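You operate a simulated robot arm through the tools that you are given. There is no shell and no other tool. Be economical: measure what you need, move in short steps, check, and stop when the job is done.

You are at the controls of a simulated robot arm. One attempt, no reset.

TASK
Tray the folded blank, then feed and fold the flat one.
Fine: folded blank clear of the clamp and into the tray; feed to guide and stop, guard shut, one fold with the hand clear.

It is judged by the outcome, as a careful person would: the job done as asked, and still so three seconds after it is handed in. It fails if anything else is knocked over, pushed out of place, dropped, spilled or broken. Flat cloth is picked up by pressing the open fingertips on it (5 to 10 N) and closing them slowly along it; thin cloth reads only 2 to 8 mm in the jaws.

THE ROBOT
A 7-joint arm with a two-finger parallel gripper, fixed in place. Base frame: the origin is at the foot of the arm, x ahead of it, y to its left, z up; the work surface is at about z = 0. Readings come in m, degrees, newtons and seconds.
With the tool pointing down near the work surface it reaches from about 0.24 to 0.62 m from the base axis. Its first joint turns from -66.0 to 66.0 degrees. Payload 2.6 kg.
The tool frame sits at the grasp point between the pads (the TCP): z along the fingers, y along the line on which they close. The tips reach 0.03 m beyond it. Largest opening 0.094 m; finger width 0.028, thickness 0.01; the body of the gripper, 0.05 by 0.096 m, starts 0.055 m behind the TCP.
Orientation is that of the tool frame in the base frame, as a unit quaternion [x, y, z, w]. With the fingers straight down and closing along the base's y, the tool's x points along the base's -x, its y along +y and its z along -z.

THE INTERFACE
- The arm moves only by the tool apply_moves. Its argument "deltas" is a list of rows, each a list of 3 entries, a list of its own where there are three numbers: the gripper command, from -1 (fully open) to 1 (shut), values between in proportion, then the shift along the tool's x, y, z in m, then the turn, a rotation vector about the tool's x, y, z in degrees. In form: [[hand, [tx, ty, tz], [rx, ry, rz]], ...]. A call has 1 to 20 rows; each row is the pose to reach, as a shift and turn from the pose commanded when the call began, along the tool's axes at that moment. A row lasts 0.2 s, in which the tool goes at most 0.05 m and 8.6 degrees; a call with a longer step from one row to the next is refused whole, and so is a gripper value outside its range. Where a pose cannot be reached the arm comes as near as it can. A force on the tool above 40 N (or 10 N above the force at the start of the call, whichever is more), or a blocked arm, ends the call early, and 0.2 s more pass. The fingers move at their own pace (about 0.072 m/s each) and stop on an object; they squeeze with about 42 N. The grip force told is the motor's: it shows also when the fingers shut on nothing. Time passes only in rows, and 0.2 s behind the last, so rows that repeat a pose let the fingers close. The reply holds the time, the measured pose of the TCP, the force on the tool along the base axes, the opening and the grip force, in the units named above and with some noise.
- Cameras (640 x 400 px; columns grow to the right, rows downward): "scene" is fixed at [0.0158, 0.4179, 0.5701]; the picture's right is [-0.92, -0.40, 0.00], its down [-0.21, 0.47, -0.86] and it looks along [0.35, -0.79, -0.51] (base axes); focal length 339 px, centre (320, 200). "wrist" rides on the gripper at [-0.037, 0, -0.058] in the tool frame; the picture's right is [0.00, -1.00, 0.00], its down [0.97, 0.00, -0.24] and it looks along [0.24, 0.00, 0.97] (tool axes); focal length 218 px, centre (320, 200). There is no depth. A picture from a camera that has moved, and an enlarged one, comes with that camera's place and axes in the base frame and with its lens.
- capture(camera): a new picture of that camera. No time passes.
- inspect(camera, box): a new picture of the part [left, top, right, bottom] of that camera's present view, enlarged. No time passes.
- sign_off(): hands the job in; it is judged then, once.

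Work in short steps. Places have to be worked out from the pictures, the camera data and where the tool is seen: move nearer, look again, correct. Check each grasp and each placing, and mend what went wrong. You have 120 turns and 76 pictures in all, those below and enlarged ones among them. Open the gripper and draw the arm clear of the work before you hand the job in, unless the task says otherwise; then end with one line.

The tools are called after "Emit:" by a JSON object that holds its "method" and its "body". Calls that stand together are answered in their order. apply_moves: Moves the arm, as the interface text tells. Its arguments: {"type":"object","properties":{"deltas":{"type":"array","items":{"type":"array"}}},"required":["deltas"]} The other tools are called the same way: capture (camera) takes a picture; inspect (camera, box) takes an enlarged picture of a part of a camera's view; sign_off () hands the job in.

At the start:

```text
time: 0.0
ee_pos: [0.3605, -0.2649, 0.306]
orientation: [-0.001, 1.0, -0.001, 0.0]
ft_force: [-1.0, -0.1, 0.8]
width: 0.0942
grip_force: 0.0
```

scene: 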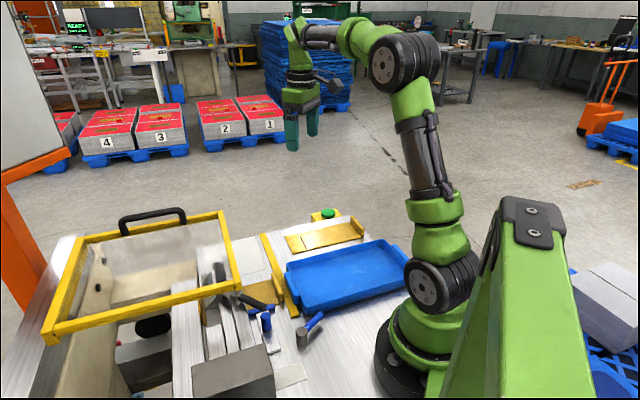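
wrist: 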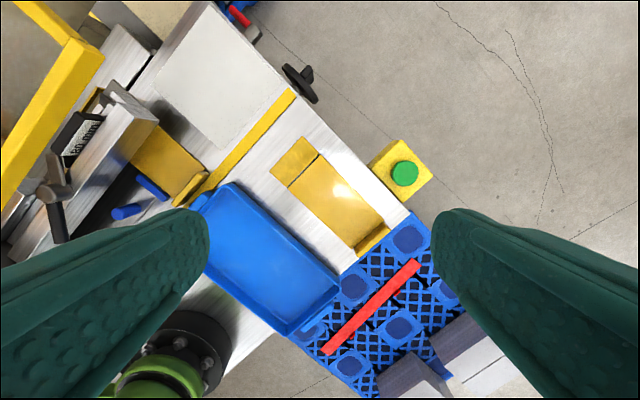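

The scene shows a folding press with a raised guard, a blue tray, a yellow item and a green button. I'll look closer before moving.

Emit:
{"method": "inspect", "body": {"camera": "scene", "box": [180, 190, 420, 390]}}

Emit:
{"method": "inspect", "body": {"camera": "scene", "box": [20, 190, 280, 400]}}

Emit:
{"method": "inspect", "body": {"camera": "wrist", "box": [0, 0, 300, 260]}}

Emit:
{"method": "inspect", "body": {"camera": "wrist", "box": [180, 60, 460, 350]}}

```text
2.00 times, centred on (300, 290) of scene
camera zoom: at [0.0158, 0.4179, 0.5701], right [-0.92, -0.4, 0.0], down [-0.21, 0.47, -0.86], along [0.35, -0.79, -0.51], focal length 677 px, centre (360, 20)
```

zoom: 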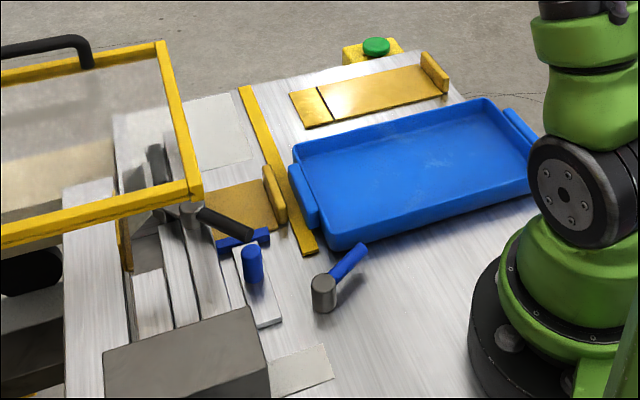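

```text
1.90 times, centred on (150, 295) of scene
camera zoom: at [0.0158, 0.4179, 0.5701], right [-0.92, -0.4, 0.0], down [-0.21, 0.47, -0.86], along [0.35, -0.79, -0.51], focal length 645 px, centre (644, 19)
```

zoom: 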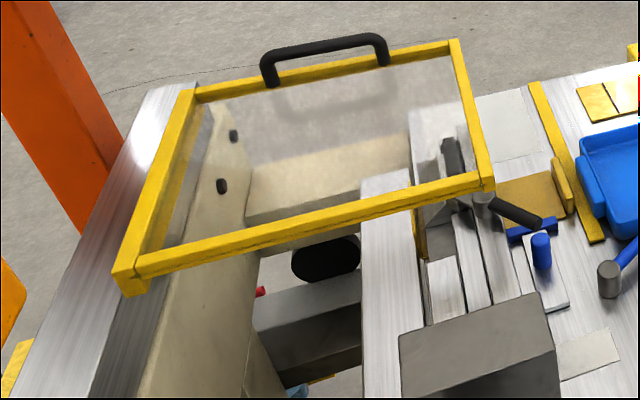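

```text
1.54 times, centred on (150, 130) of wrist
camera zoom: at [0.3969, -0.2634, 0.3628], right [0.0, -1.0, 0.0], down [-0.97, 0.0, 0.24], along [-0.24, 0.0, -0.97], focal length 336 px, centre (582, 308)
```

zoom: 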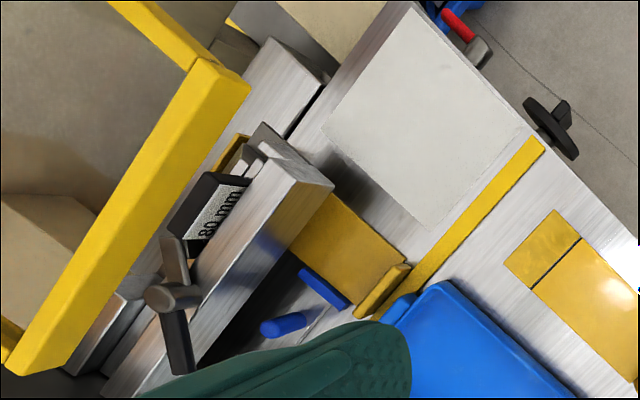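

```text
1.38 times, centred on (320, 205) of wrist
camera zoom: at [0.3969, -0.2634, 0.3628], right [0.0, -1.0, 0.0], down [-0.97, 0.0, 0.24], along [-0.24, 0.0, -0.97], focal length 301 px, centre (320, 193)
```

zoom: 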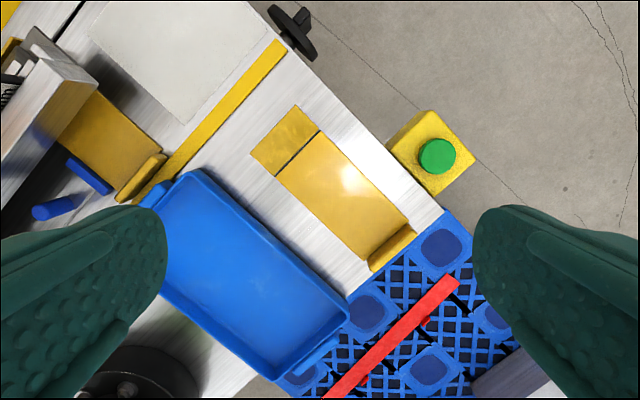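

Next I'll read the labels and screen in the background, and look closely at the clamp area.

Emit:
{"method": "inspect", "body": {"camera": "scene", "box": [10, 0, 170, 100]}}

Emit:
{"method": "inspect", "body": {"camera": "scene", "box": [190, 250, 340, 350]}}

Emit:
{"method": "inspect", "body": {"camera": "wrist", "box": [60, 60, 220, 240]}}

```text
4.00 times, centred on (90, 50) of scene
camera zoom: at [0.0158, 0.4179, 0.5701], right [-0.92, -0.4, 0.0], down [-0.21, 0.47, -0.86], along [0.35, -0.79, -0.51], focal length 1354 px, centre (1240, 800)
```

zoom: 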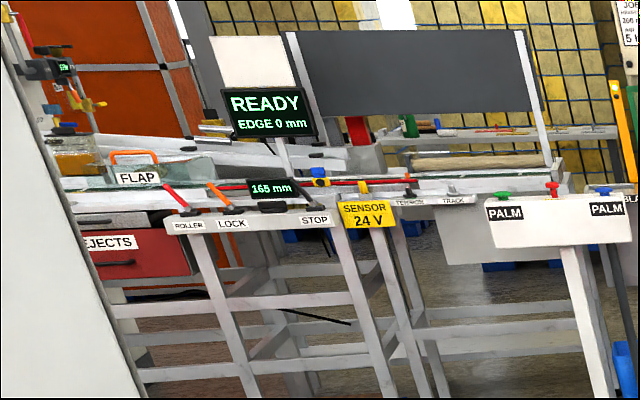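

```text
4.00 times, centred on (265, 300) of scene
camera zoom: at [0.0158, 0.4179, 0.5701], right [-0.92, -0.4, 0.0], down [-0.21, 0.47, -0.86], along [0.35, -0.79, -0.51], focal length 1354 px, centre (540, -200)
```

zoom: 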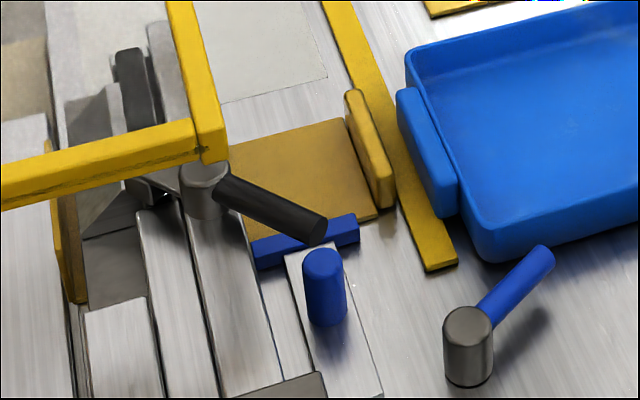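

```text
2.22 times, centred on (140, 150) of wrist
camera zoom: at [0.3969, -0.2634, 0.3628], right [0.0, -1.0, 0.0], down [-0.97, 0.0, 0.24], along [-0.24, 0.0, -0.97], focal length 485 px, centre (720, 311)
```

zoom: 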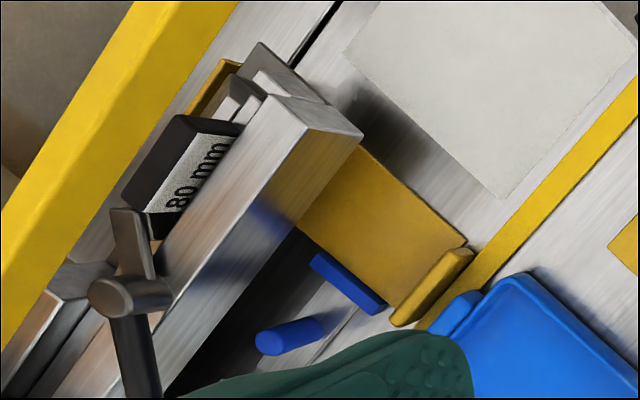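

Now the job card at the upper right of that view, and I'll move closer to the clamp for a better look.

Emit:
{"method": "inspect", "body": {"camera": "scene", "box": [130, 0, 200, 44]}}

Emit:
{"method": "inspect", "body": {"camera": "scene", "box": [50, 10, 110, 48]}}

Emit:
{"method": "apply_moves", "body": {"deltas": [[-1, [0.0, 0.04, 0], [0, 0, 0]], [-1, [0.0, 0.08, 0], [0, 0, 0]], [-1, [0.0, 0.12, 0], [0, 0, 0]], [-1, [0.0, 0.14, 0], [0, 0, 0]]]}}

Emit:
{"method": "capture", "body": {"camera": "wrist"}}

```text
9.09 times, centred on (165, 22) of scene
camera zoom: at [0.0158, 0.4179, 0.5701], right [-0.92, -0.4, 0.0], down [-0.21, 0.47, -0.86], along [0.35, -0.79, -0.51], focal length 3078 px, centre (1729, 1818)
```

zoom: 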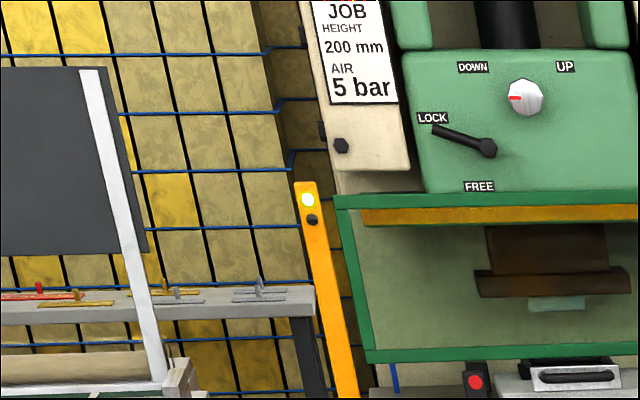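

```text
10.53 times, centred on (80, 29) of scene
camera zoom: at [0.0158, 0.4179, 0.5701], right [-0.92, -0.4, 0.0], down [-0.21, 0.47, -0.86], along [0.35, -0.79, -0.51], focal length 3564 px, centre (2846, 2000)
```

zoom: 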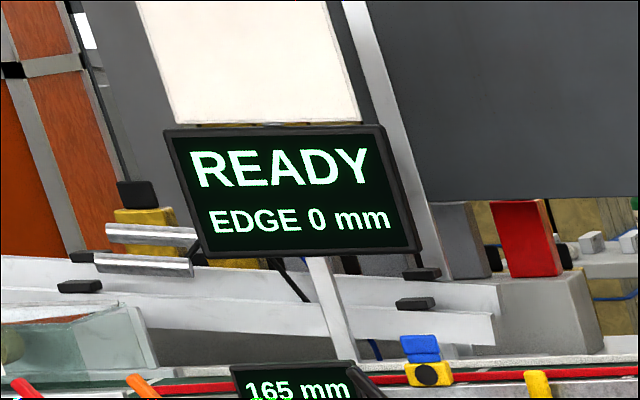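

```text
time: 1.0
ee_pos: [0.3625, -0.1238, 0.3062]
orientation: [0.0, 1.0, -0.001, 0.001]
ft_force: [0.8, 0.4, -0.2]
width: 0.0942
grip_force: 0.0
```

```text
64 pictures are left
camera wrist: at [0.3986, -0.1225, 0.3634], right [0.0, -1.0, 0.0], down [-0.97, 0.0, 0.24], along [-0.24, 0.0, -0.97], focal length 218 px, centre (320, 200)
```

wrist: 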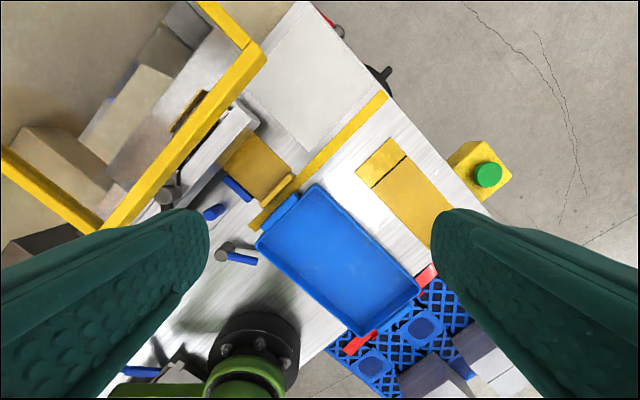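

The machine's feed axis looks like roughly (+x,+y) at 45°. I'll turn the tool −45° and shift towards the machine, staying at height, to look at the clamp and guard.

Emit:
{"method": "apply_moves", "body": {"deltas": [[-1, [0.0, 0.02, 0], [0, 0, -8]], [-1, [0.01, 0.04, 0], [0, 0, -16]], [-1, [0.02, 0.06, 0], [0, 0, -24]], [-1, [0.03, 0.08, 0], [0, 0, -32]], [-1, [0.03, 0.1, 0], [0, 0, -40]], [-1, [0.03, 0.1, 0], [0, 0, -45]]]}}

Emit:
{"method": "capture", "body": {"camera": "wrist"}}

Emit:
{"method": "capture", "body": {"camera": "scene"}}

```text
time: 2.4
ee_pos: [0.3275, -0.0243, 0.3056]
orientation: [-0.384, 0.923, 0.0, 0.0]
ft_force: [0.3, 0.1, -0.2]
width: 0.0938
grip_force: 0.1
```

```text
63 pictures are left
camera wrist: at [0.3538, 0.0039, 0.3618], right [0.71, -0.7, 0.0], down [-0.68, -0.69, 0.24], along [-0.17, -0.17, -0.97], focal length 218 px, centre (320, 200)
```

wrist: 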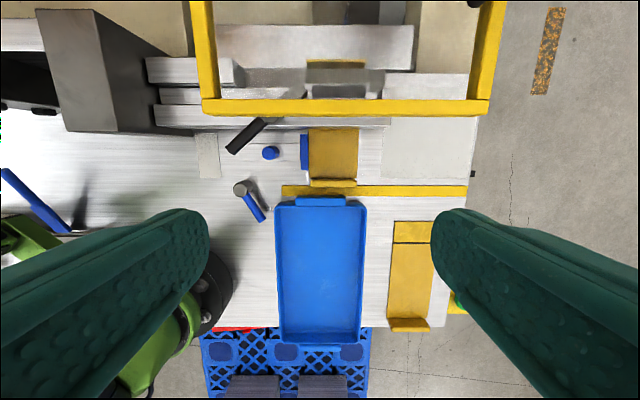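

```text
62 pictures are left
```

scene: 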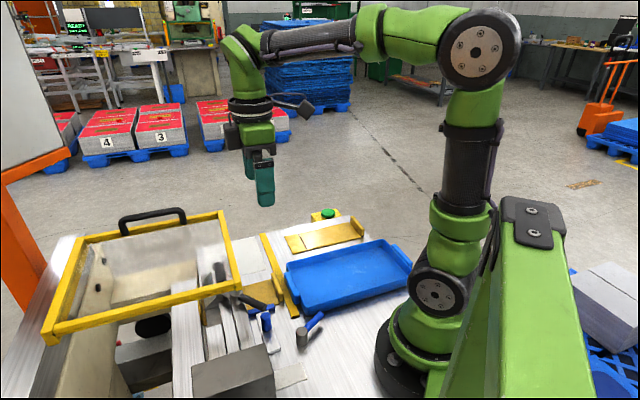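

The view is aligned with the machine now. I'll zoom on the guard and its mounting, and on the clamp area.

Emit:
{"method": "inspect", "body": {"camera": "scene", "box": [30, 200, 190, 350]}}

Emit:
{"method": "inspect", "body": {"camera": "wrist", "box": [200, 0, 380, 110]}}

Emit:
{"method": "inspect", "body": {"camera": "wrist", "box": [180, 100, 380, 225]}}

Emit:
{"method": "inspect", "body": {"camera": "scene", "box": [100, 200, 260, 300]}}

```text
2.67 times, centred on (110, 275) of scene
camera zoom: at [0.0158, 0.4179, 0.5701], right [-0.92, -0.4, 0.0], down [-0.21, 0.47, -0.86], along [0.35, -0.79, -0.51], focal length 903 px, centre (880, 0)
```

zoom: 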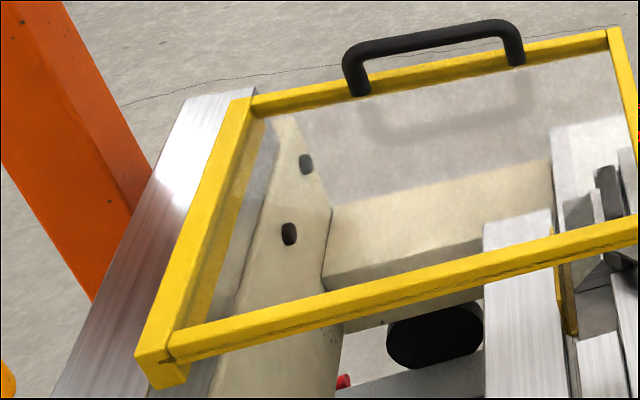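

```text
3.56 times, centred on (290, 55) of wrist
camera zoom: at [0.3538, 0.0039, 0.3618], right [0.71, -0.7, 0.0], down [-0.68, -0.69, 0.24], along [-0.17, -0.17, -0.97], focal length 776 px, centre (427, 716)
```

zoom: 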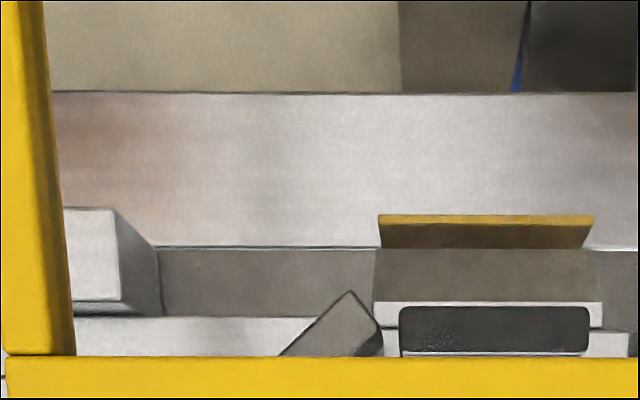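

```text
3.20 times, centred on (280, 162) of wrist
camera zoom: at [0.3538, 0.0039, 0.3618], right [0.71, -0.7, 0.0], down [-0.68, -0.69, 0.24], along [-0.17, -0.17, -0.97], focal length 698 px, centre (448, 320)
```

zoom: 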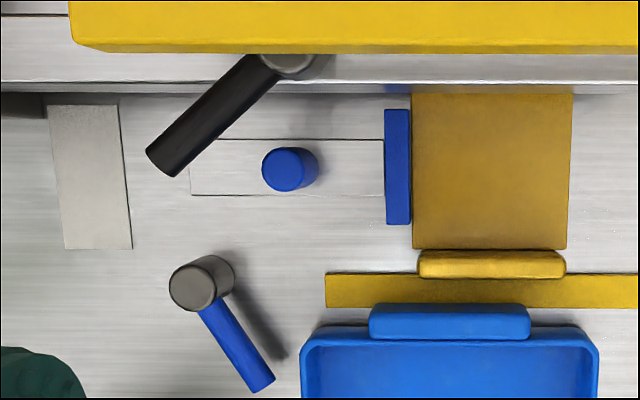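

```text
4.00 times, centred on (180, 250) of scene
camera zoom: at [0.0158, 0.4179, 0.5701], right [-0.92, -0.4, 0.0], down [-0.21, 0.47, -0.86], along [0.35, -0.79, -0.51], focal length 1354 px, centre (880, 0)
```

zoom: 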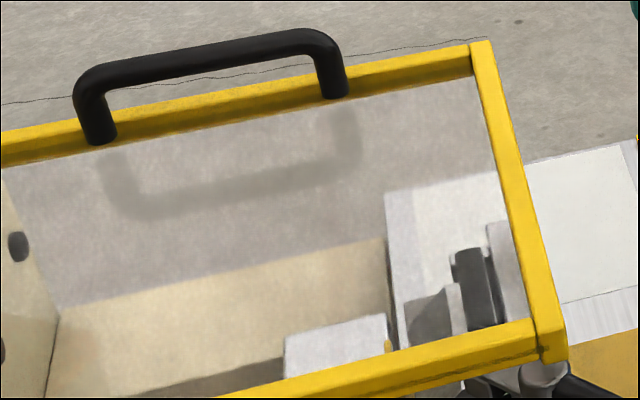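

To understand the clamp gap and levers I'll go to the open end of the beam (right side) and look sideways under the guard, staying in front of the guard frame.

Emit:
{"method": "apply_moves", "body": {"deltas": [[-1, [0.0, -0.04, 0], [0, 0, 0]], [-1, [0.0, -0.08, 0], [-8, 0, 0]], [-1, [0, -0.12, 0], [-16, 0, 0]], [-1, [-0.01, -0.16, 0.02], [-24, 0, 0]], [-1, [-0.015, -0.171, 0.05], [-32, 0, 0]], [-1, [-0.02, -0.171, 0.08], [-40, 0, 0]], [-1, [-0.02, -0.171, 0.1], [-48, 0, 0]]]}}

Emit:
{"method": "capture", "body": {"camera": "wrist"}}

Emit:
{"method": "capture", "body": {"camera": "scene"}}

```text
time: 4.0
ee_pos: [0.4141, -0.1286, 0.2037]
orientation: [-0.355, 0.85, 0.362, -0.146]
ft_force: [-1.1, -1.2, -0.6]
width: 0.0938
grip_force: 0.1
out of reach, approached as far as the arm can: row 5, 6, 7
```

```text
57 pictures are left
camera wrist: at [0.4695, -0.1308, 0.2432], right [0.5, -0.49, -0.72], down [-0.56, -0.81, 0.16], along [-0.66, 0.33, -0.68], focal length 218 px, centre (320, 200)
```

wrist: 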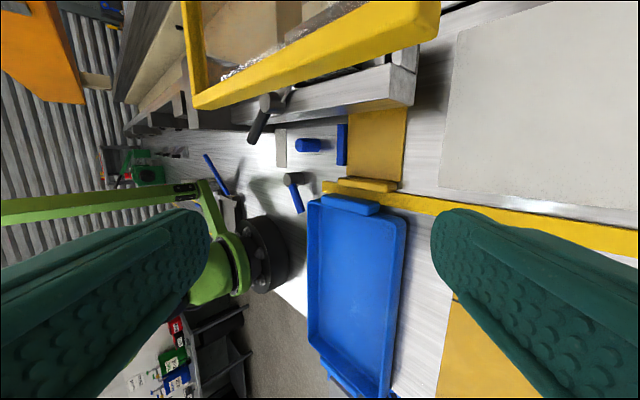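

```text
56 pictures are left
```

scene: 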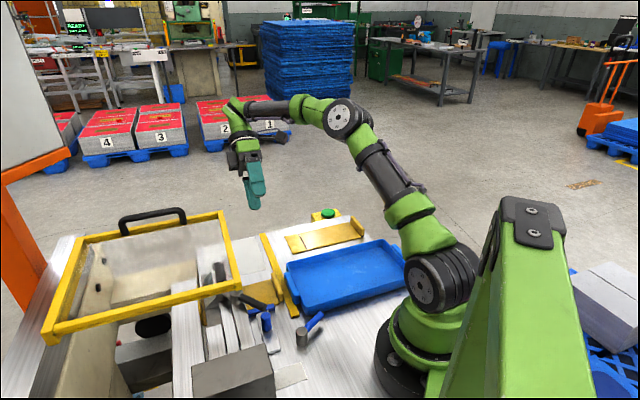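

Emit:
{"method": "inspect", "body": {"camera": "wrist", "box": [230, 40, 430, 220]}}

Emit:
{"method": "inspect", "body": {"camera": "wrist", "box": [110, 0, 440, 160]}}

```text
2.22 times, centred on (330, 130) of wrist
camera zoom: at [0.4695, -0.1308, 0.2432], right [0.5, -0.49, -0.72], down [-0.56, -0.81, 0.16], along [-0.66, 0.33, -0.68], focal length 485 px, centre (298, 356)
```

zoom: 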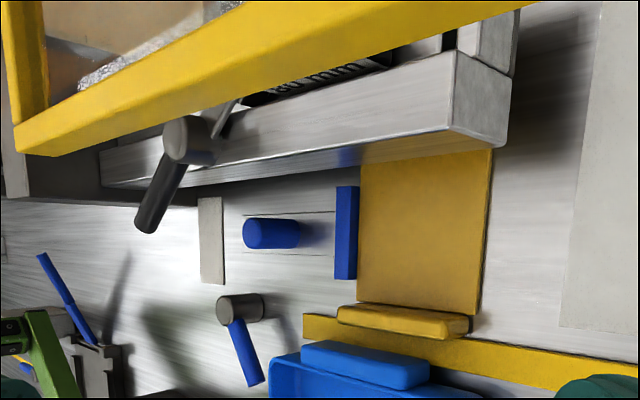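

```text
1.94 times, centred on (275, 80) of wrist
camera zoom: at [0.4695, -0.1308, 0.2432], right [0.5, -0.49, -0.72], down [-0.56, -0.81, 0.16], along [-0.66, 0.33, -0.68], focal length 423 px, centre (407, 433)
```

zoom: 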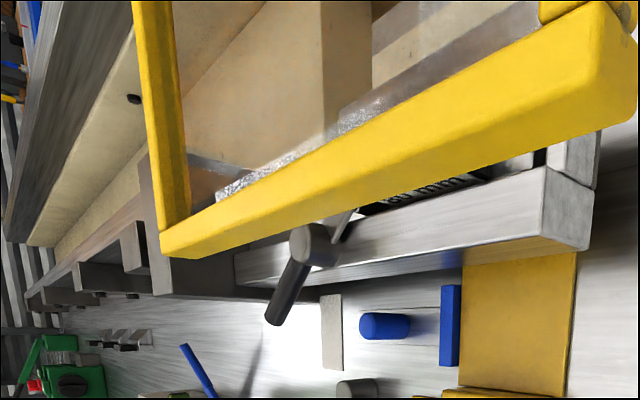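

The beam looks raised from the table with the blank's flange behind an 80 mm finger. I'll straighten up and look from above directly over the finger and the lever hub.

Emit:
{"method": "apply_moves", "body": {"deltas": [[-1, [0, 0.03, -0.03], [0, 0, 0]], [-1, [0, 0.06, -0.06], [8, 0, 0]], [-1, [-0.01, 0.08, -0.07], [16, 0, 0]], [-1, [-0.03, 0.1, -0.05], [24, 0, 0]], [-1, [-0.05, 0.12, -0.03], [32, 0, 0]], [-1, [-0.07, 0.14, -0.0], [40, 0, 0]], [-1, [-0.085, 0.16, 0.03], [45.5, 0, 0]], [-1, [-0.0895, 0.169, 0.037], [45.5, 0, 0]]]}}

Emit:
{"method": "capture", "body": {"camera": "wrist"}}

```text
time: 5.8
ee_pos: [0.38, 0.0349, 0.3049]
orientation: [-0.383, 0.923, 0.02, -0.009]
ft_force: [0.0, 0.8, 0.2]
width: 0.094
grip_force: 0.1
out of reach, approached as far as the arm can: row 1, 2, 3
```

```text
53 pictures are left
camera wrist: at [0.4077, 0.061, 0.3613], right [0.71, -0.71, -0.04], down [-0.68, -0.69, 0.24], along [-0.2, -0.14, -0.97], focal length 218 px, centre (320, 200)
```

wrist: 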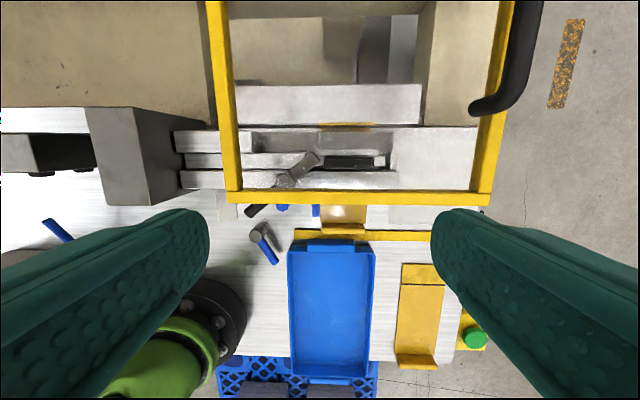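

Emit:
{"method": "inspect", "body": {"camera": "wrist", "box": [230, 70, 430, 230]}}

```text
2.50 times, centred on (330, 150) of wrist
camera zoom: at [0.4077, 0.061, 0.3613], right [0.71, -0.71, -0.04], down [-0.68, -0.69, 0.24], along [-0.2, -0.14, -0.97], focal length 546 px, centre (295, 325)
```

zoom: 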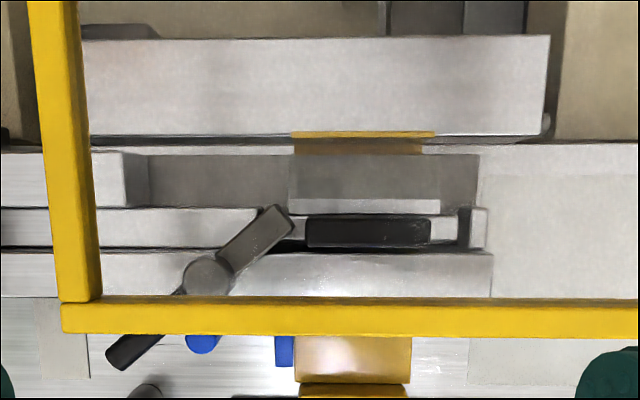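

The folded blank is trapped between the 80 mm finger and the folding leaf, so it must slide out sideways to the right (+l). I'll level the tool, back off from the guard, and then yaw 90° so the fingers close along the feed direction for the lip.

Emit:
{"method": "apply_moves", "body": {"deltas": [[-1, [0.04, 0, 0], [2.4, 0, 0]], [-1, [0.08, 0, 0], [2.4, 0, 0]], [-1, [0.1, -0.02, 0], [2.4, 0, 0]]]}}

Emit:
{"method": "apply_moves", "body": {"deltas": [[-1, [0, 0, 0], [0, 0, 8.5]], [-1, [0, 0, 0], [0, 0, 17]], [-1, [0, -0.01, 0.02], [0, 0, 25.5]], [-1, [0, -0.02, 0.05], [0, 0, 34]], [-1, [0, -0.03, 0.08], [0, 0, 42.5]], [-1, [0, -0.03, 0.1], [0, 0, 51]], [-1, [0, -0.03, 0.12], [0, 0, 59.5]], [-1, [0, -0.03, 0.13], [0, 0, 68]], [-1, [0, -0.03, 0.14], [0, 0, 76.5]], [-1, [0, -0.03, 0.14], [0, 0, 85]], [-1, [0, -0.03, 0.14], [0, 0, 90]]]}}

Emit:
{"method": "capture", "body": {"camera": "wrist"}}

```text
time: 6.6
ee_pos: [0.3231, -0.0476, 0.3029]
orientation: [-0.384, 0.923, 0.001, -0.001]
ft_force: [-0.4, 0.0, 0.3]
width: 0.0938
grip_force: 0.0
```

```text
time: 9.0
ee_pos: [0.346, -0.0712, 0.1632]
orientation: [0.384, 0.923, 0.001, 0.0]
ft_force: [0.2, -0.3, 0.8]
width: 0.0939
grip_force: 0.1
```

```text
51 pictures are left
camera wrist: at [0.371, -0.0963, 0.2209], right [-0.71, -0.71, 0.0], down [-0.68, 0.69, 0.24], along [-0.17, 0.17, -0.97], focal length 218 px, centre (320, 200)
```

wrist: 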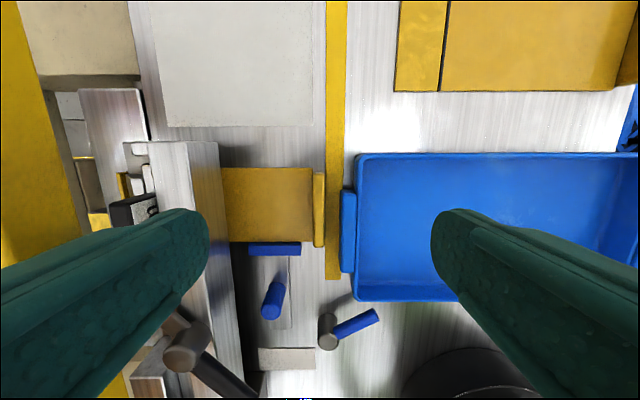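

Lip is at f≈0.195, l≈0.228–0.308; the tray's handle is only ~13 mm in front of it, up to l≈0.292. I'll take the lip at its right end (l≈0.305) with the fingers partly open, descending first to z≈0.06.

Emit:
{"method": "apply_moves", "body": {"deltas": [[0.5, [-0.01, 0.001, 0.03], [0, 0, 0]], [0.5, [-0.01, 0.001, 0.06], [0, 0, 0]], [0.5, [-0.01, 0.001, 0.09], [0, 0, 0]], [0.5, [-0.01, 0.001, 0.1], [0, 0, 0]]]}}

Emit:
{"method": "capture", "body": {"camera": "wrist"}}

```text
time: 10.0
ee_pos: [0.351, -0.0776, 0.0649]
orientation: [0.383, 0.924, 0.001, -0.001]
ft_force: [0.1, 0.4, 0.6]
width: 0.0236
grip_force: 0.0
```

```text
50 pictures are left
camera wrist: at [0.3768, -0.1029, 0.1217], right [-0.71, -0.71, 0.0], down [-0.69, 0.69, 0.24], along [-0.17, 0.17, -0.97], focal length 218 px, centre (320, 200)
```

wrist: 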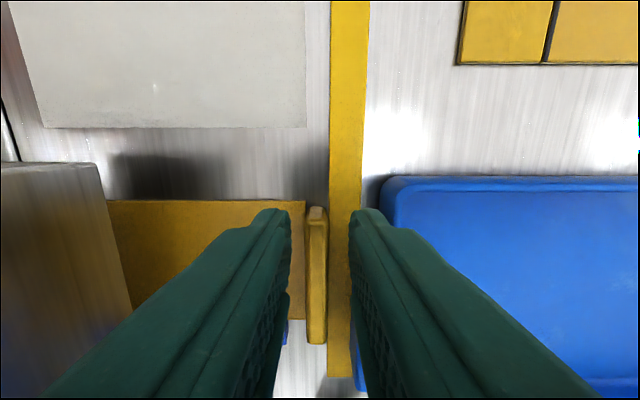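

Lip sits between the fingers with its end inside the finger width. Descend about 28 mm, slowly, then close.

Emit:
{"method": "apply_moves", "body": {"deltas": [[0.5, [0, 0.0, 0.01], [0, 0, 0]], [0.5, [0, 0.0, 0.02], [0, 0, 0]], [0.5, [0, 0, 0.025], [0, 0, 0]], [0.5, [0, 0, 0.028], [0, 0, 0]], [0.5, [0, 0, 0.028], [0, 0, 0]]]}}

Emit:
{"method": "capture", "body": {"camera": "wrist"}}

```text
time: 11.2
ee_pos: [0.3525, -0.0786, 0.0371]
orientation: [0.383, 0.924, 0.0, -0.001]
ft_force: [-0.8, -0.1, -0.6]
width: 0.0233
grip_force: 0.1
```

```text
49 pictures are left
camera wrist: at [0.3779, -0.1027, 0.0937], right [-0.71, -0.71, 0.0], down [-0.69, 0.69, 0.24], along [-0.17, 0.17, -0.97], focal length 218 px, centre (320, 200)
```

wrist: 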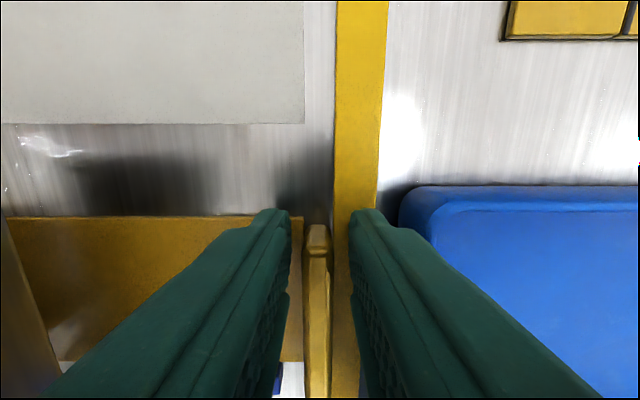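

Tips are about 7 mm above the table with the lip between them. Close the fingers.

Emit:
{"method": "apply_moves", "body": {"deltas": [[0.7, [0, 0, 0], [0, 0, 0]], [0.85, [0, 0, 0], [0, 0, 0]], [1, [0, 0, 0], [0, 0, 0]], [1, [0, 0, 0], [0, 0, 0]]]}}

Emit:
{"method": "capture", "body": {"camera": "wrist"}}

```text
time: 12.2
ee_pos: [0.3527, -0.0786, 0.036]
orientation: [0.382, 0.924, 0.0, -0.001]
ft_force: [1.5, 0.7, 0.0]
width: 0.0108
grip_force: 41.7
```

```text
48 pictures are left
camera wrist: at [0.378, -0.1025, 0.0938], right [-0.71, -0.71, 0.0], down [-0.69, 0.69, 0.24], along [-0.17, 0.17, -0.97], focal length 218 px, centre (320, 200)
```

wrist: 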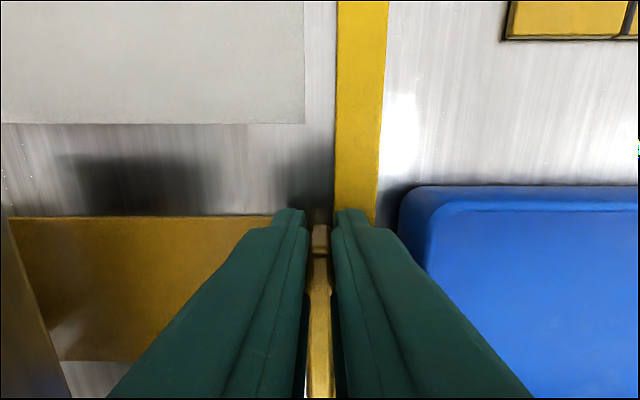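

Lip is gripped (10.8 mm, 42 N). Test whether the clamp holds it: slide 8 mm to +l.

Emit:
{"method": "apply_moves", "body": {"deltas": [[1, [-0.004, 0, 0], [0, 0, 0]], [1, [-0.008, 0, 0], [0, 0, 0]], [1, [-0.008, 0, 0], [0, 0, 0]]]}}

Emit:
{"method": "capture", "body": {"camera": "wrist"}}

```text
time: 13.0
ee_pos: [0.358, -0.0838, 0.0377]
orientation: [0.382, 0.924, 0.0, 0.0]
ft_force: [0.0, -0.4, -0.1]
width: 0.0108
grip_force: 42.3
```

```text
47 pictures are left
camera wrist: at [0.3839, -0.1078, 0.0938], right [-0.71, -0.71, 0.0], down [-0.69, 0.69, 0.24], along [-0.17, 0.17, -0.97], focal length 218 px, centre (320, 200)
```

wrist: 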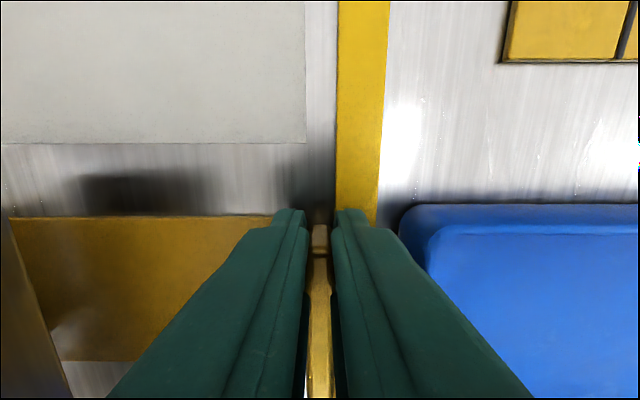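

It slides freely, so the clamp is open. I'll check whether the pale plate to the right is raised before sliding onto it.

Emit:
{"method": "apply_moves", "body": {"deltas": [[1, [-0.01, 0, 0], [0, 0, 0]], [1, [-0.018, 0, 0], [0, 0, 0]], [1, [-0.018, 0, 0], [0, 0, 0]]]}}

Emit:
{"method": "inspect", "body": {"camera": "wrist", "box": [180, 100, 400, 240]}}

Emit:
{"method": "inspect", "body": {"camera": "scene", "box": [210, 220, 330, 310]}}

```text
time: 13.8
ee_pos: [0.371, -0.097, 0.0371]
orientation: [0.382, 0.924, 0.0, -0.001]
ft_force: [0.6, 1.0, 0.0]
width: 0.0106
grip_force: 41.8
```

```text
2.86 times, centred on (290, 170) of wrist
camera zoom: at [0.3965, -0.1209, 0.0948], right [-0.71, -0.71, 0.0], down [-0.69, 0.69, 0.24], along [-0.17, 0.17, -0.97], focal length 624 px, centre (406, 286)
```

zoom: 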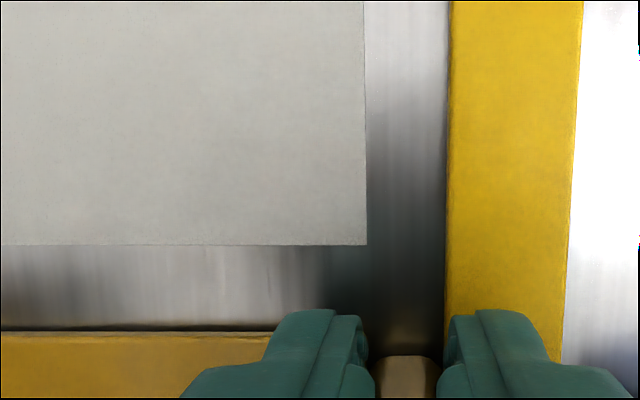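

```text
4.44 times, centred on (270, 265) of scene
camera zoom: at [0.0158, 0.4179, 0.5701], right [-0.92, -0.4, 0.0], down [-0.21, 0.47, -0.86], along [0.35, -0.79, -0.51], focal length 1505 px, centre (542, -89)
```

zoom: 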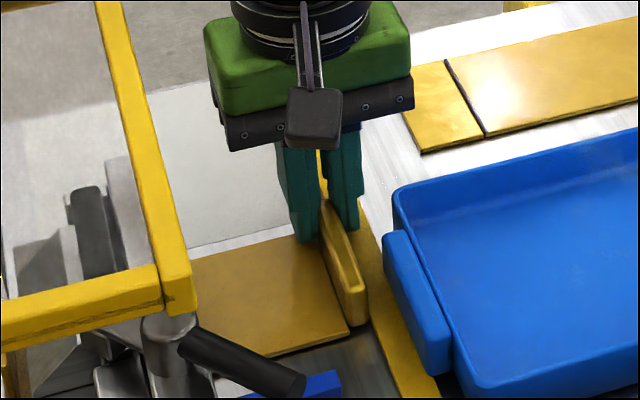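

The pale plate is thin and flush. I'll continue sliding another ~0.10 m with a 1.5 mm lift, watching the force.

Emit:
{"method": "apply_moves", "body": {"deltas": [[1, [-0.01, 0, -0.0015], [0, 0, 0]], [1, [-0.02, 0, -0.0015], [0, 0, 0]], [1, [-0.03, 0, -0.0015], [0, 0, 0]], [1, [-0.04, 0, -0.0015], [0, 0, 0]], [1, [-0.05, 0, -0.0015], [0, 0, 0]], [1, [-0.06, 0, -0.0015], [0, 0, 0]], [1, [-0.07, 0, -0.0015], [0, 0, 0]], [1, [-0.08, 0, -0.0015], [0, 0, 0]]]}}

Emit:
{"method": "capture", "body": {"camera": "wrist"}}

Emit:
{"method": "inspect", "body": {"camera": "scene", "box": [180, 200, 340, 300]}}

```text
time: 15.6
ee_pos: [0.4269, -0.1531, 0.038]
orientation: [0.384, 0.924, 0.001, 0.0]
ft_force: [1.1, 0.9, 0.2]
width: 0.0107
grip_force: 42.1
```

```text
44 pictures are left
camera wrist: at [0.4525, -0.1769, 0.0953], right [-0.71, -0.71, 0.0], down [-0.69, 0.69, 0.24], along [-0.17, 0.17, -0.97], focal length 218 px, centre (320, 200)
```

wrist: 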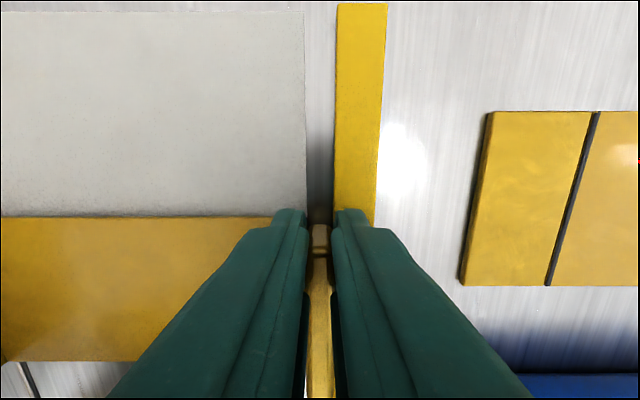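

```text
4.00 times, centred on (260, 250) of scene
camera zoom: at [0.0158, 0.4179, 0.5701], right [-0.92, -0.4, 0.0], down [-0.21, 0.47, -0.86], along [0.35, -0.79, -0.51], focal length 1354 px, centre (560, 0)
```

zoom: 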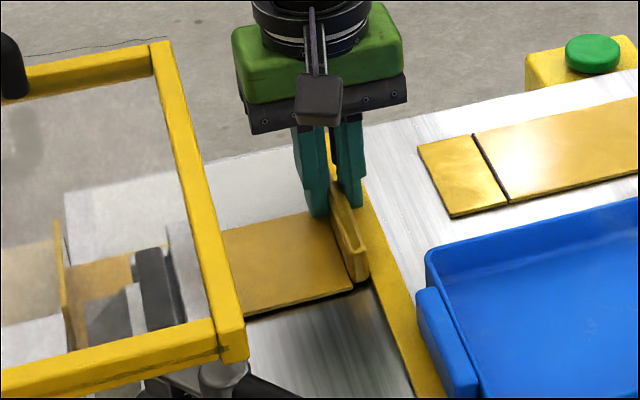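

Blank's left edge is now near l≈0.335, just about at the beam end. Slide another 35 mm, then check.

Emit:
{"method": "apply_moves", "body": {"deltas": [[1, [-0.01, 0, 0], [0, 0, 0]], [1, [-0.02, 0, 0], [0, 0, 0]], [1, [-0.03, 0, 0], [0, 0, 0]], [1, [-0.038, 0, 0], [0, 0, 0]]]}}

Emit:
{"method": "inspect", "body": {"camera": "scene", "box": [140, 190, 320, 310]}}

Emit:
{"method": "capture", "body": {"camera": "wrist"}}

```text
time: 16.6
ee_pos: [0.4547, -0.1781, 0.0386]
orientation: [0.382, 0.924, 0.0, -0.001]
ft_force: [-0.4, -0.3, -0.9]
width: 0.0104
grip_force: 42.5
```

```text
3.33 times, centred on (230, 250) of scene
camera zoom: at [0.0158, 0.4179, 0.5701], right [-0.92, -0.4, 0.0], down [-0.21, 0.47, -0.86], along [0.35, -0.79, -0.51], focal length 1129 px, centre (620, 33)
```

zoom: 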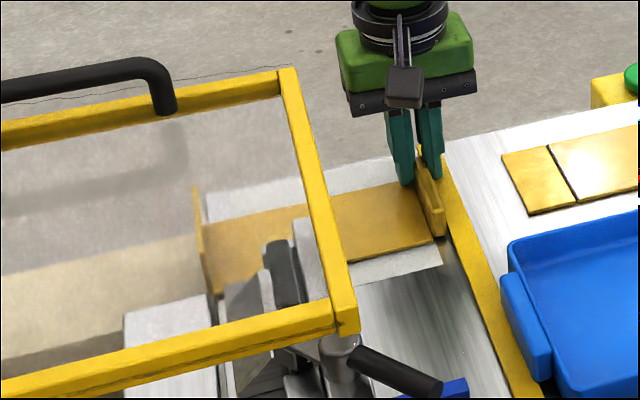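

```text
41 pictures are left
camera wrist: at [0.4806, -0.2031, 0.0951], right [-0.71, -0.71, 0.0], down [-0.69, 0.69, 0.24], along [-0.17, 0.17, -0.97], focal length 218 px, centre (320, 200)
```

wrist: 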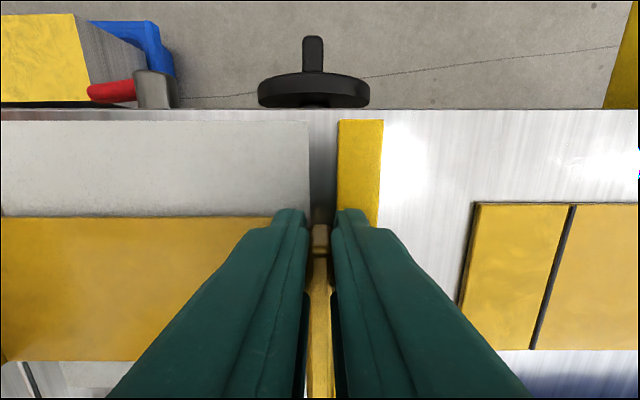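

Blank's left edge is at l≈0.37, past the beam end. Lift 30 mm gently, watching force.

Emit:
{"method": "apply_moves", "body": {"deltas": [[1, [0, 0, -0.005], [0, 0, 0]], [1, [0, 0, -0.01], [0, 0, 0]], [1, [0, 0, -0.02], [0, 0, 0]], [1, [0, 0, -0.03], [0, 0, 0]], [1, [0, 0, -0.03], [0, 0, 0]]]}}

Emit:
{"method": "inspect", "body": {"camera": "scene", "box": [140, 190, 320, 310]}}

```text
time: 17.8
ee_pos: [0.4528, -0.1805, 0.0688]
orientation: [0.383, 0.924, 0.0, -0.001]
ft_force: [-0.1, -0.9, 0.1]
width: 0.0107
grip_force: 42.4
```

```text
3.33 times, centred on (230, 250) of scene
camera zoom: at [0.0158, 0.4179, 0.5701], right [-0.92, -0.4, 0.0], down [-0.21, 0.47, -0.86], along [0.35, -0.79, -0.51], focal length 1129 px, centre (620, 33)
```

zoom: 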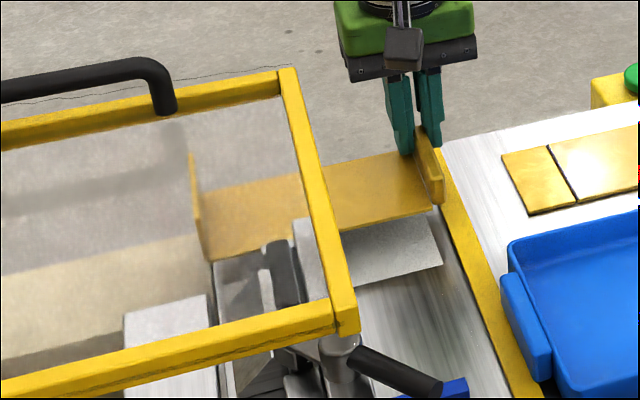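

Blank is hanging level and clear of the fingers. Pull it straight out toward −f, then raise it.

Emit:
{"method": "apply_moves", "body": {"deltas": [[1, [0, -0.03, 0], [0, 0, 0]], [1, [0, -0.06, 0], [0, 0, 0]], [1, [0, -0.09, 0], [0, 0, 0]], [1, [0, -0.12, 0], [0, 0, 0]], [1, [0, -0.13, -0.02], [0, 0, 0]], [1, [0, -0.13, -0.05], [0, 0, 0]], [1, [0, -0.13, -0.05], [0, 0, 0]]]}}

Emit:
{"method": "capture", "body": {"camera": "scene"}}

```text
time: 19.4
ee_pos: [0.3637, -0.2684, 0.1204]
orientation: [0.383, 0.924, 0.0, 0.0]
ft_force: [-0.4, -0.1, -0.3]
width: 0.0109
grip_force: 42.3
```

```text
39 pictures are left
```

scene: 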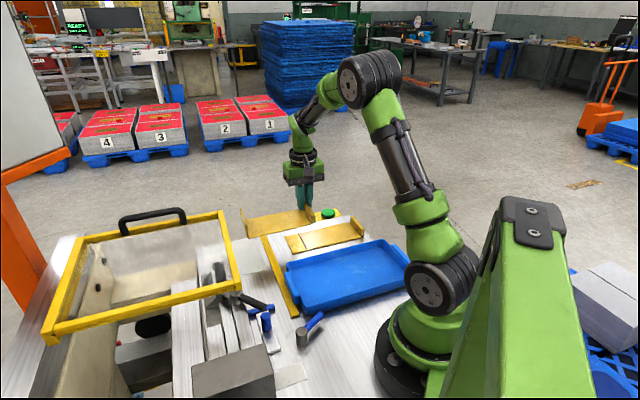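

Blank is out and hanging free. Carry it over the tray (TCP l≈0.285, f≈−0.045).

Emit:
{"method": "apply_moves", "body": {"deltas": [[1, [0.03, -0.02, 0], [0, 0, 0]], [1, [0.06, -0.04, 0], [0, 0, 0]], [1, [0.09, -0.06, 0], [0, 0, 0]], [1, [0.12, -0.08, 0], [0, 0, 0]], [1, [0.15, -0.1, 0], [0, 0, 0]], [1, [0.162, -0.112, 0], [0, 0, 0]], [1, [0.162, -0.112, 0], [0, 0, 0]]]}}

Emit:
{"method": "inspect", "body": {"camera": "scene", "box": [240, 170, 440, 330]}}

Emit:
{"method": "capture", "body": {"camera": "wrist"}}

```text
time: 21.0
ee_pos: [0.1681, -0.237, 0.1189]
orientation: [0.382, 0.924, 0.0, -0.001]
ft_force: [0.7, 0.7, -1.0]
width: 0.0106
grip_force: 41.8
```

```text
2.50 times, centred on (340, 250) of scene
camera zoom: at [0.0158, 0.4179, 0.5701], right [-0.92, -0.4, 0.0], down [-0.21, 0.47, -0.86], along [0.35, -0.79, -0.51], focal length 846 px, centre (270, 75)
```

zoom: 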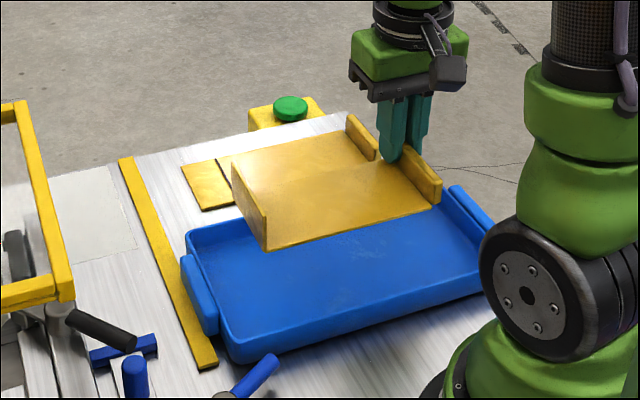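

```text
37 pictures are left
camera wrist: at [0.1943, -0.2606, 0.176], right [-0.71, -0.71, 0.0], down [-0.69, 0.69, 0.24], along [-0.17, 0.17, -0.97], focal length 218 px, centre (320, 200)
```

wrist: 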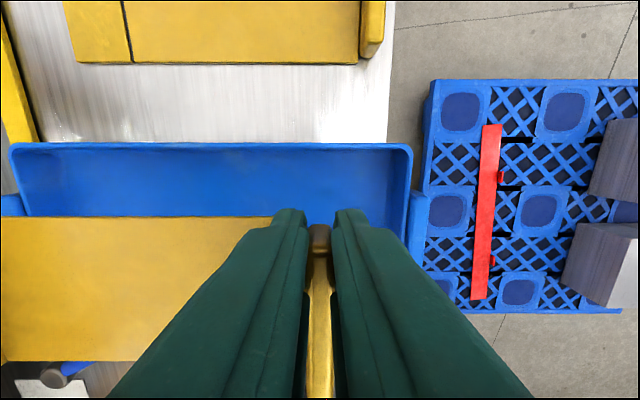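

Blank is over the tray with margins on every side. Lower it to the tray floor, slowing at the end.

Emit:
{"method": "apply_moves", "body": {"deltas": [[1, [0, 0, 0.025], [0, 0, 0]], [1, [0, 0, 0.05], [0, 0, 0]], [1, [0, 0, 0.062], [0, 0, 0]], [1, [0, 0, 0.068], [0, 0, 0]], [1, [0, 0, 0.072], [0, 0, 0]], [1, [0, 0, 0.075], [0, 0, 0]], [1, [0, 0, 0.075], [0, 0, 0]]]}}

Emit:
{"method": "inspect", "body": {"camera": "scene", "box": [240, 190, 440, 330]}}

```text
time: 22.6
ee_pos: [0.168, -0.2369, 0.0425]
orientation: [0.383, 0.924, 0.0, 0.0]
ft_force: [-0.6, 0.7, -0.2]
width: 0.0105
grip_force: 41.8
```

```text
2.86 times, centred on (340, 260) of scene
camera zoom: at [0.0158, 0.4179, 0.5701], right [-0.92, -0.4, 0.0], down [-0.21, 0.47, -0.86], along [0.35, -0.79, -0.51], focal length 967 px, centre (263, 29)
```

zoom: 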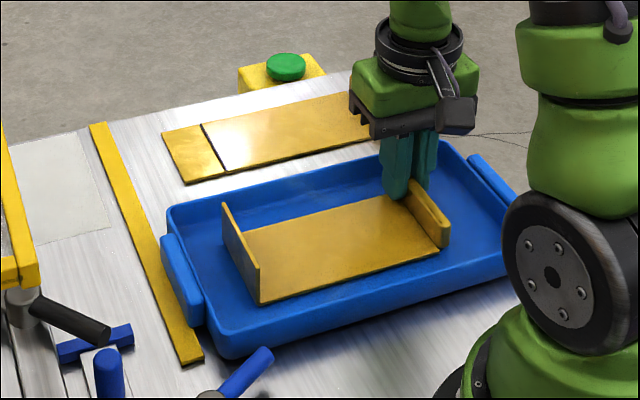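

Nearly on the floor with no contact force yet. Lower a little more, until contact.

Emit:
{"method": "apply_moves", "body": {"deltas": [[1, [0, 0, 0.002], [0, 0, 0]], [1, [0, 0, 0.003], [0, 0, 0]], [1, [0, 0, 0.003], [0, 0, 0]]]}}

```text
time: 23.4
ee_pos: [0.1679, -0.2353, 0.0407]
orientation: [0.383, 0.924, 0.0, -0.001]
ft_force: [-0.5, -0.3, -1.2]
width: 0.0106
grip_force: 42.3
```

Emit:
{"method": "apply_moves", "body": {"deltas": [[1, [0, 0, 0.001], [0, 0, 0]], [1, [0, 0, 0.002], [0, 0, 0]], [1, [0, 0, 0.002], [0, 0, 0]]]}}

```text
time: 24.2
ee_pos: [0.1679, -0.2375, 0.0391]
orientation: [0.382, 0.924, 0.0, 0.0]
ft_force: [-0.8, 6.8, 29.2]
width: 0.0103
grip_force: 42.1
```

Contact at z≈0.039 (29 N). Ease up 1 mm, open a little, and rise.

Emit:
{"method": "apply_moves", "body": {"deltas": [[1, [0, 0, -0.001], [0, 0, 0]], [0.7, [0, 0, -0.001], [0, 0, 0]], [0.5, [0, 0, -0.001], [0, 0, 0]], [0.5, [0, 0, -0.001], [0, 0, 0]], [0.5, [0, 0, -0.02], [0, 0, 0]], [0.5, [0, 0, -0.06], [0, 0, 0]], [0.5, [0, 0, -0.08], [0, 0, 0]]]}}

Emit:
{"method": "capture", "body": {"camera": "wrist"}}

Emit:
{"method": "inspect", "body": {"camera": "scene", "box": [240, 190, 440, 330]}}

```text
time: 25.8
ee_pos: [0.1692, -0.2366, 0.1182]
orientation: [0.382, 0.924, 0.001, 0.0]
ft_force: [-0.1, 0.3, -0.4]
width: 0.0237
grip_force: 0.0
```

```text
35 pictures are left
camera wrist: at [0.1956, -0.2605, 0.1753], right [-0.71, -0.71, 0.0], down [-0.69, 0.69, 0.24], along [-0.17, 0.17, -0.97], focal length 218 px, centre (320, 200)
```

wrist: 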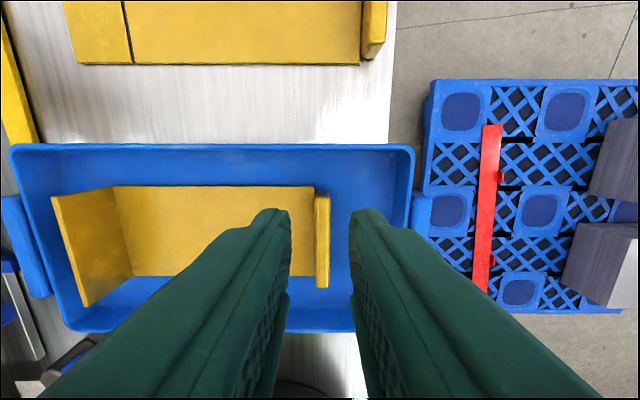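

```text
2.86 times, centred on (340, 260) of scene
camera zoom: at [0.0158, 0.4179, 0.5701], right [-0.92, -0.4, 0.0], down [-0.21, 0.47, -0.86], along [0.35, -0.79, -0.51], focal length 967 px, centre (263, 29)
```

zoom: 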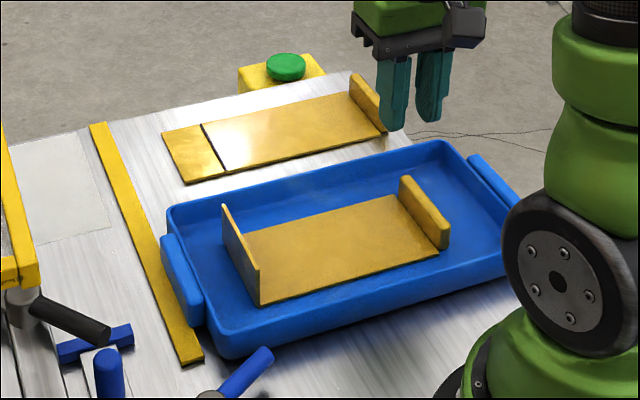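

Folded blank lies flat in the tray. Before feeding, I'll look at the guard and the back of the clamp from the right side, to see what "shut" and the stop look like.

Emit:
{"method": "apply_moves", "body": {"deltas": [[0.5, [0, 0, -0.04], [0, 0, 0]], [0.5, [0, 0.03, -0.08], [0, 0, 0]], [0.5, [-0.03, 0.06, -0.11], [0, 0, 0]], [0.5, [-0.05, 0.09, -0.14], [0, 0, 0]], [0.5, [-0.07, 0.12, -0.17], [0, 0, 0]], [0.5, [-0.09, 0.15, -0.18], [0, 0, 0]], [0.5, [-0.11, 0.19, -0.18], [0, 0, 0]], [0.5, [-0.12, 0.23, -0.18], [0, 8, 0]], [0.5, [-0.13, 0.26, -0.18], [0, 16, 0]], [0.5, [-0.133, 0.3, -0.18], [0, 24, 0]], [0.5, [-0.133, 0.34, -0.18], [0, 30, 0]], [0.5, [-0.133, 0.378, -0.18], [0, 30, 0]]]}}

Emit:
{"method": "capture", "body": {"camera": "wrist"}}

```text
refused: row 3 steps farther than a row can; nothing moved
```

```text
33 pictures are left
camera wrist: at [0.1956, -0.2605, 0.1753], right [-0.71, -0.71, 0.0], down [-0.69, 0.69, 0.24], along [-0.17, 0.17, -0.97], focal length 218 px, centre (320, 200)
```

wrist: 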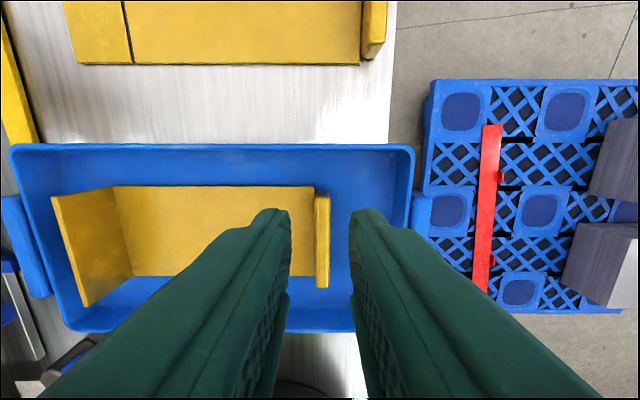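

Steps were too long; same path with shorter rows.

Emit:
{"method": "apply_moves", "body": {"deltas": [[0.5, [0, 0, -0.04], [0, 0, 0]], [0.5, [0, 0.0, -0.08], [0, 0, 0]], [0.5, [-0.02, 0.02, -0.11], [0, 0, 0]], [0.5, [-0.04, 0.05, -0.13], [0, 0, 0]], [0.5, [-0.06, 0.08, -0.15], [0, 0, 0]], [0.5, [-0.08, 0.11, -0.17], [0, 0, 0]], [0.5, [-0.09, 0.15, -0.18], [0, 0, 0]], [0.5, [-0.1, 0.19, -0.18], [0, 8, 0]], [0.5, [-0.11, 0.23, -0.18], [0, 16, 0]], [0.5, [-0.12, 0.27, -0.18], [0, 24, 0]], [0.5, [-0.133, 0.31, -0.18], [0, 30, 0]], [0.5, [-0.133, 0.35, -0.18], [0, 30, 0]], [0.5, [-0.133, 0.378, -0.18], [0, 30, 0]]]}}

Emit:
{"method": "capture", "body": {"camera": "wrist"}}

```text
time: 28.6
ee_pos: [0.4471, -0.0766, 0.2922]
orientation: [0.368, 0.893, 0.096, -0.242]
ft_force: [0.0, 0.7, 0.0]
width: 0.0235
grip_force: 0.1
out of reach, approached as far as the arm can: row 11, 12, 13
```

```text
32 pictures are left
camera wrist: at [0.4904, -0.1189, 0.3225], right [-0.7, -0.71, 0.01], down [-0.51, 0.51, 0.7], along [-0.5, 0.49, -0.72], focal length 218 px, centre (320, 200)
```

wrist: 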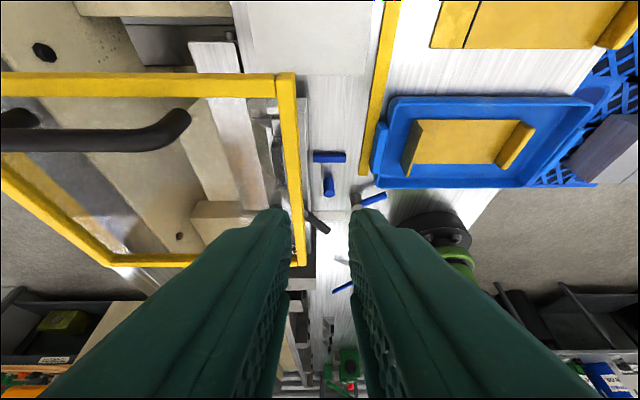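

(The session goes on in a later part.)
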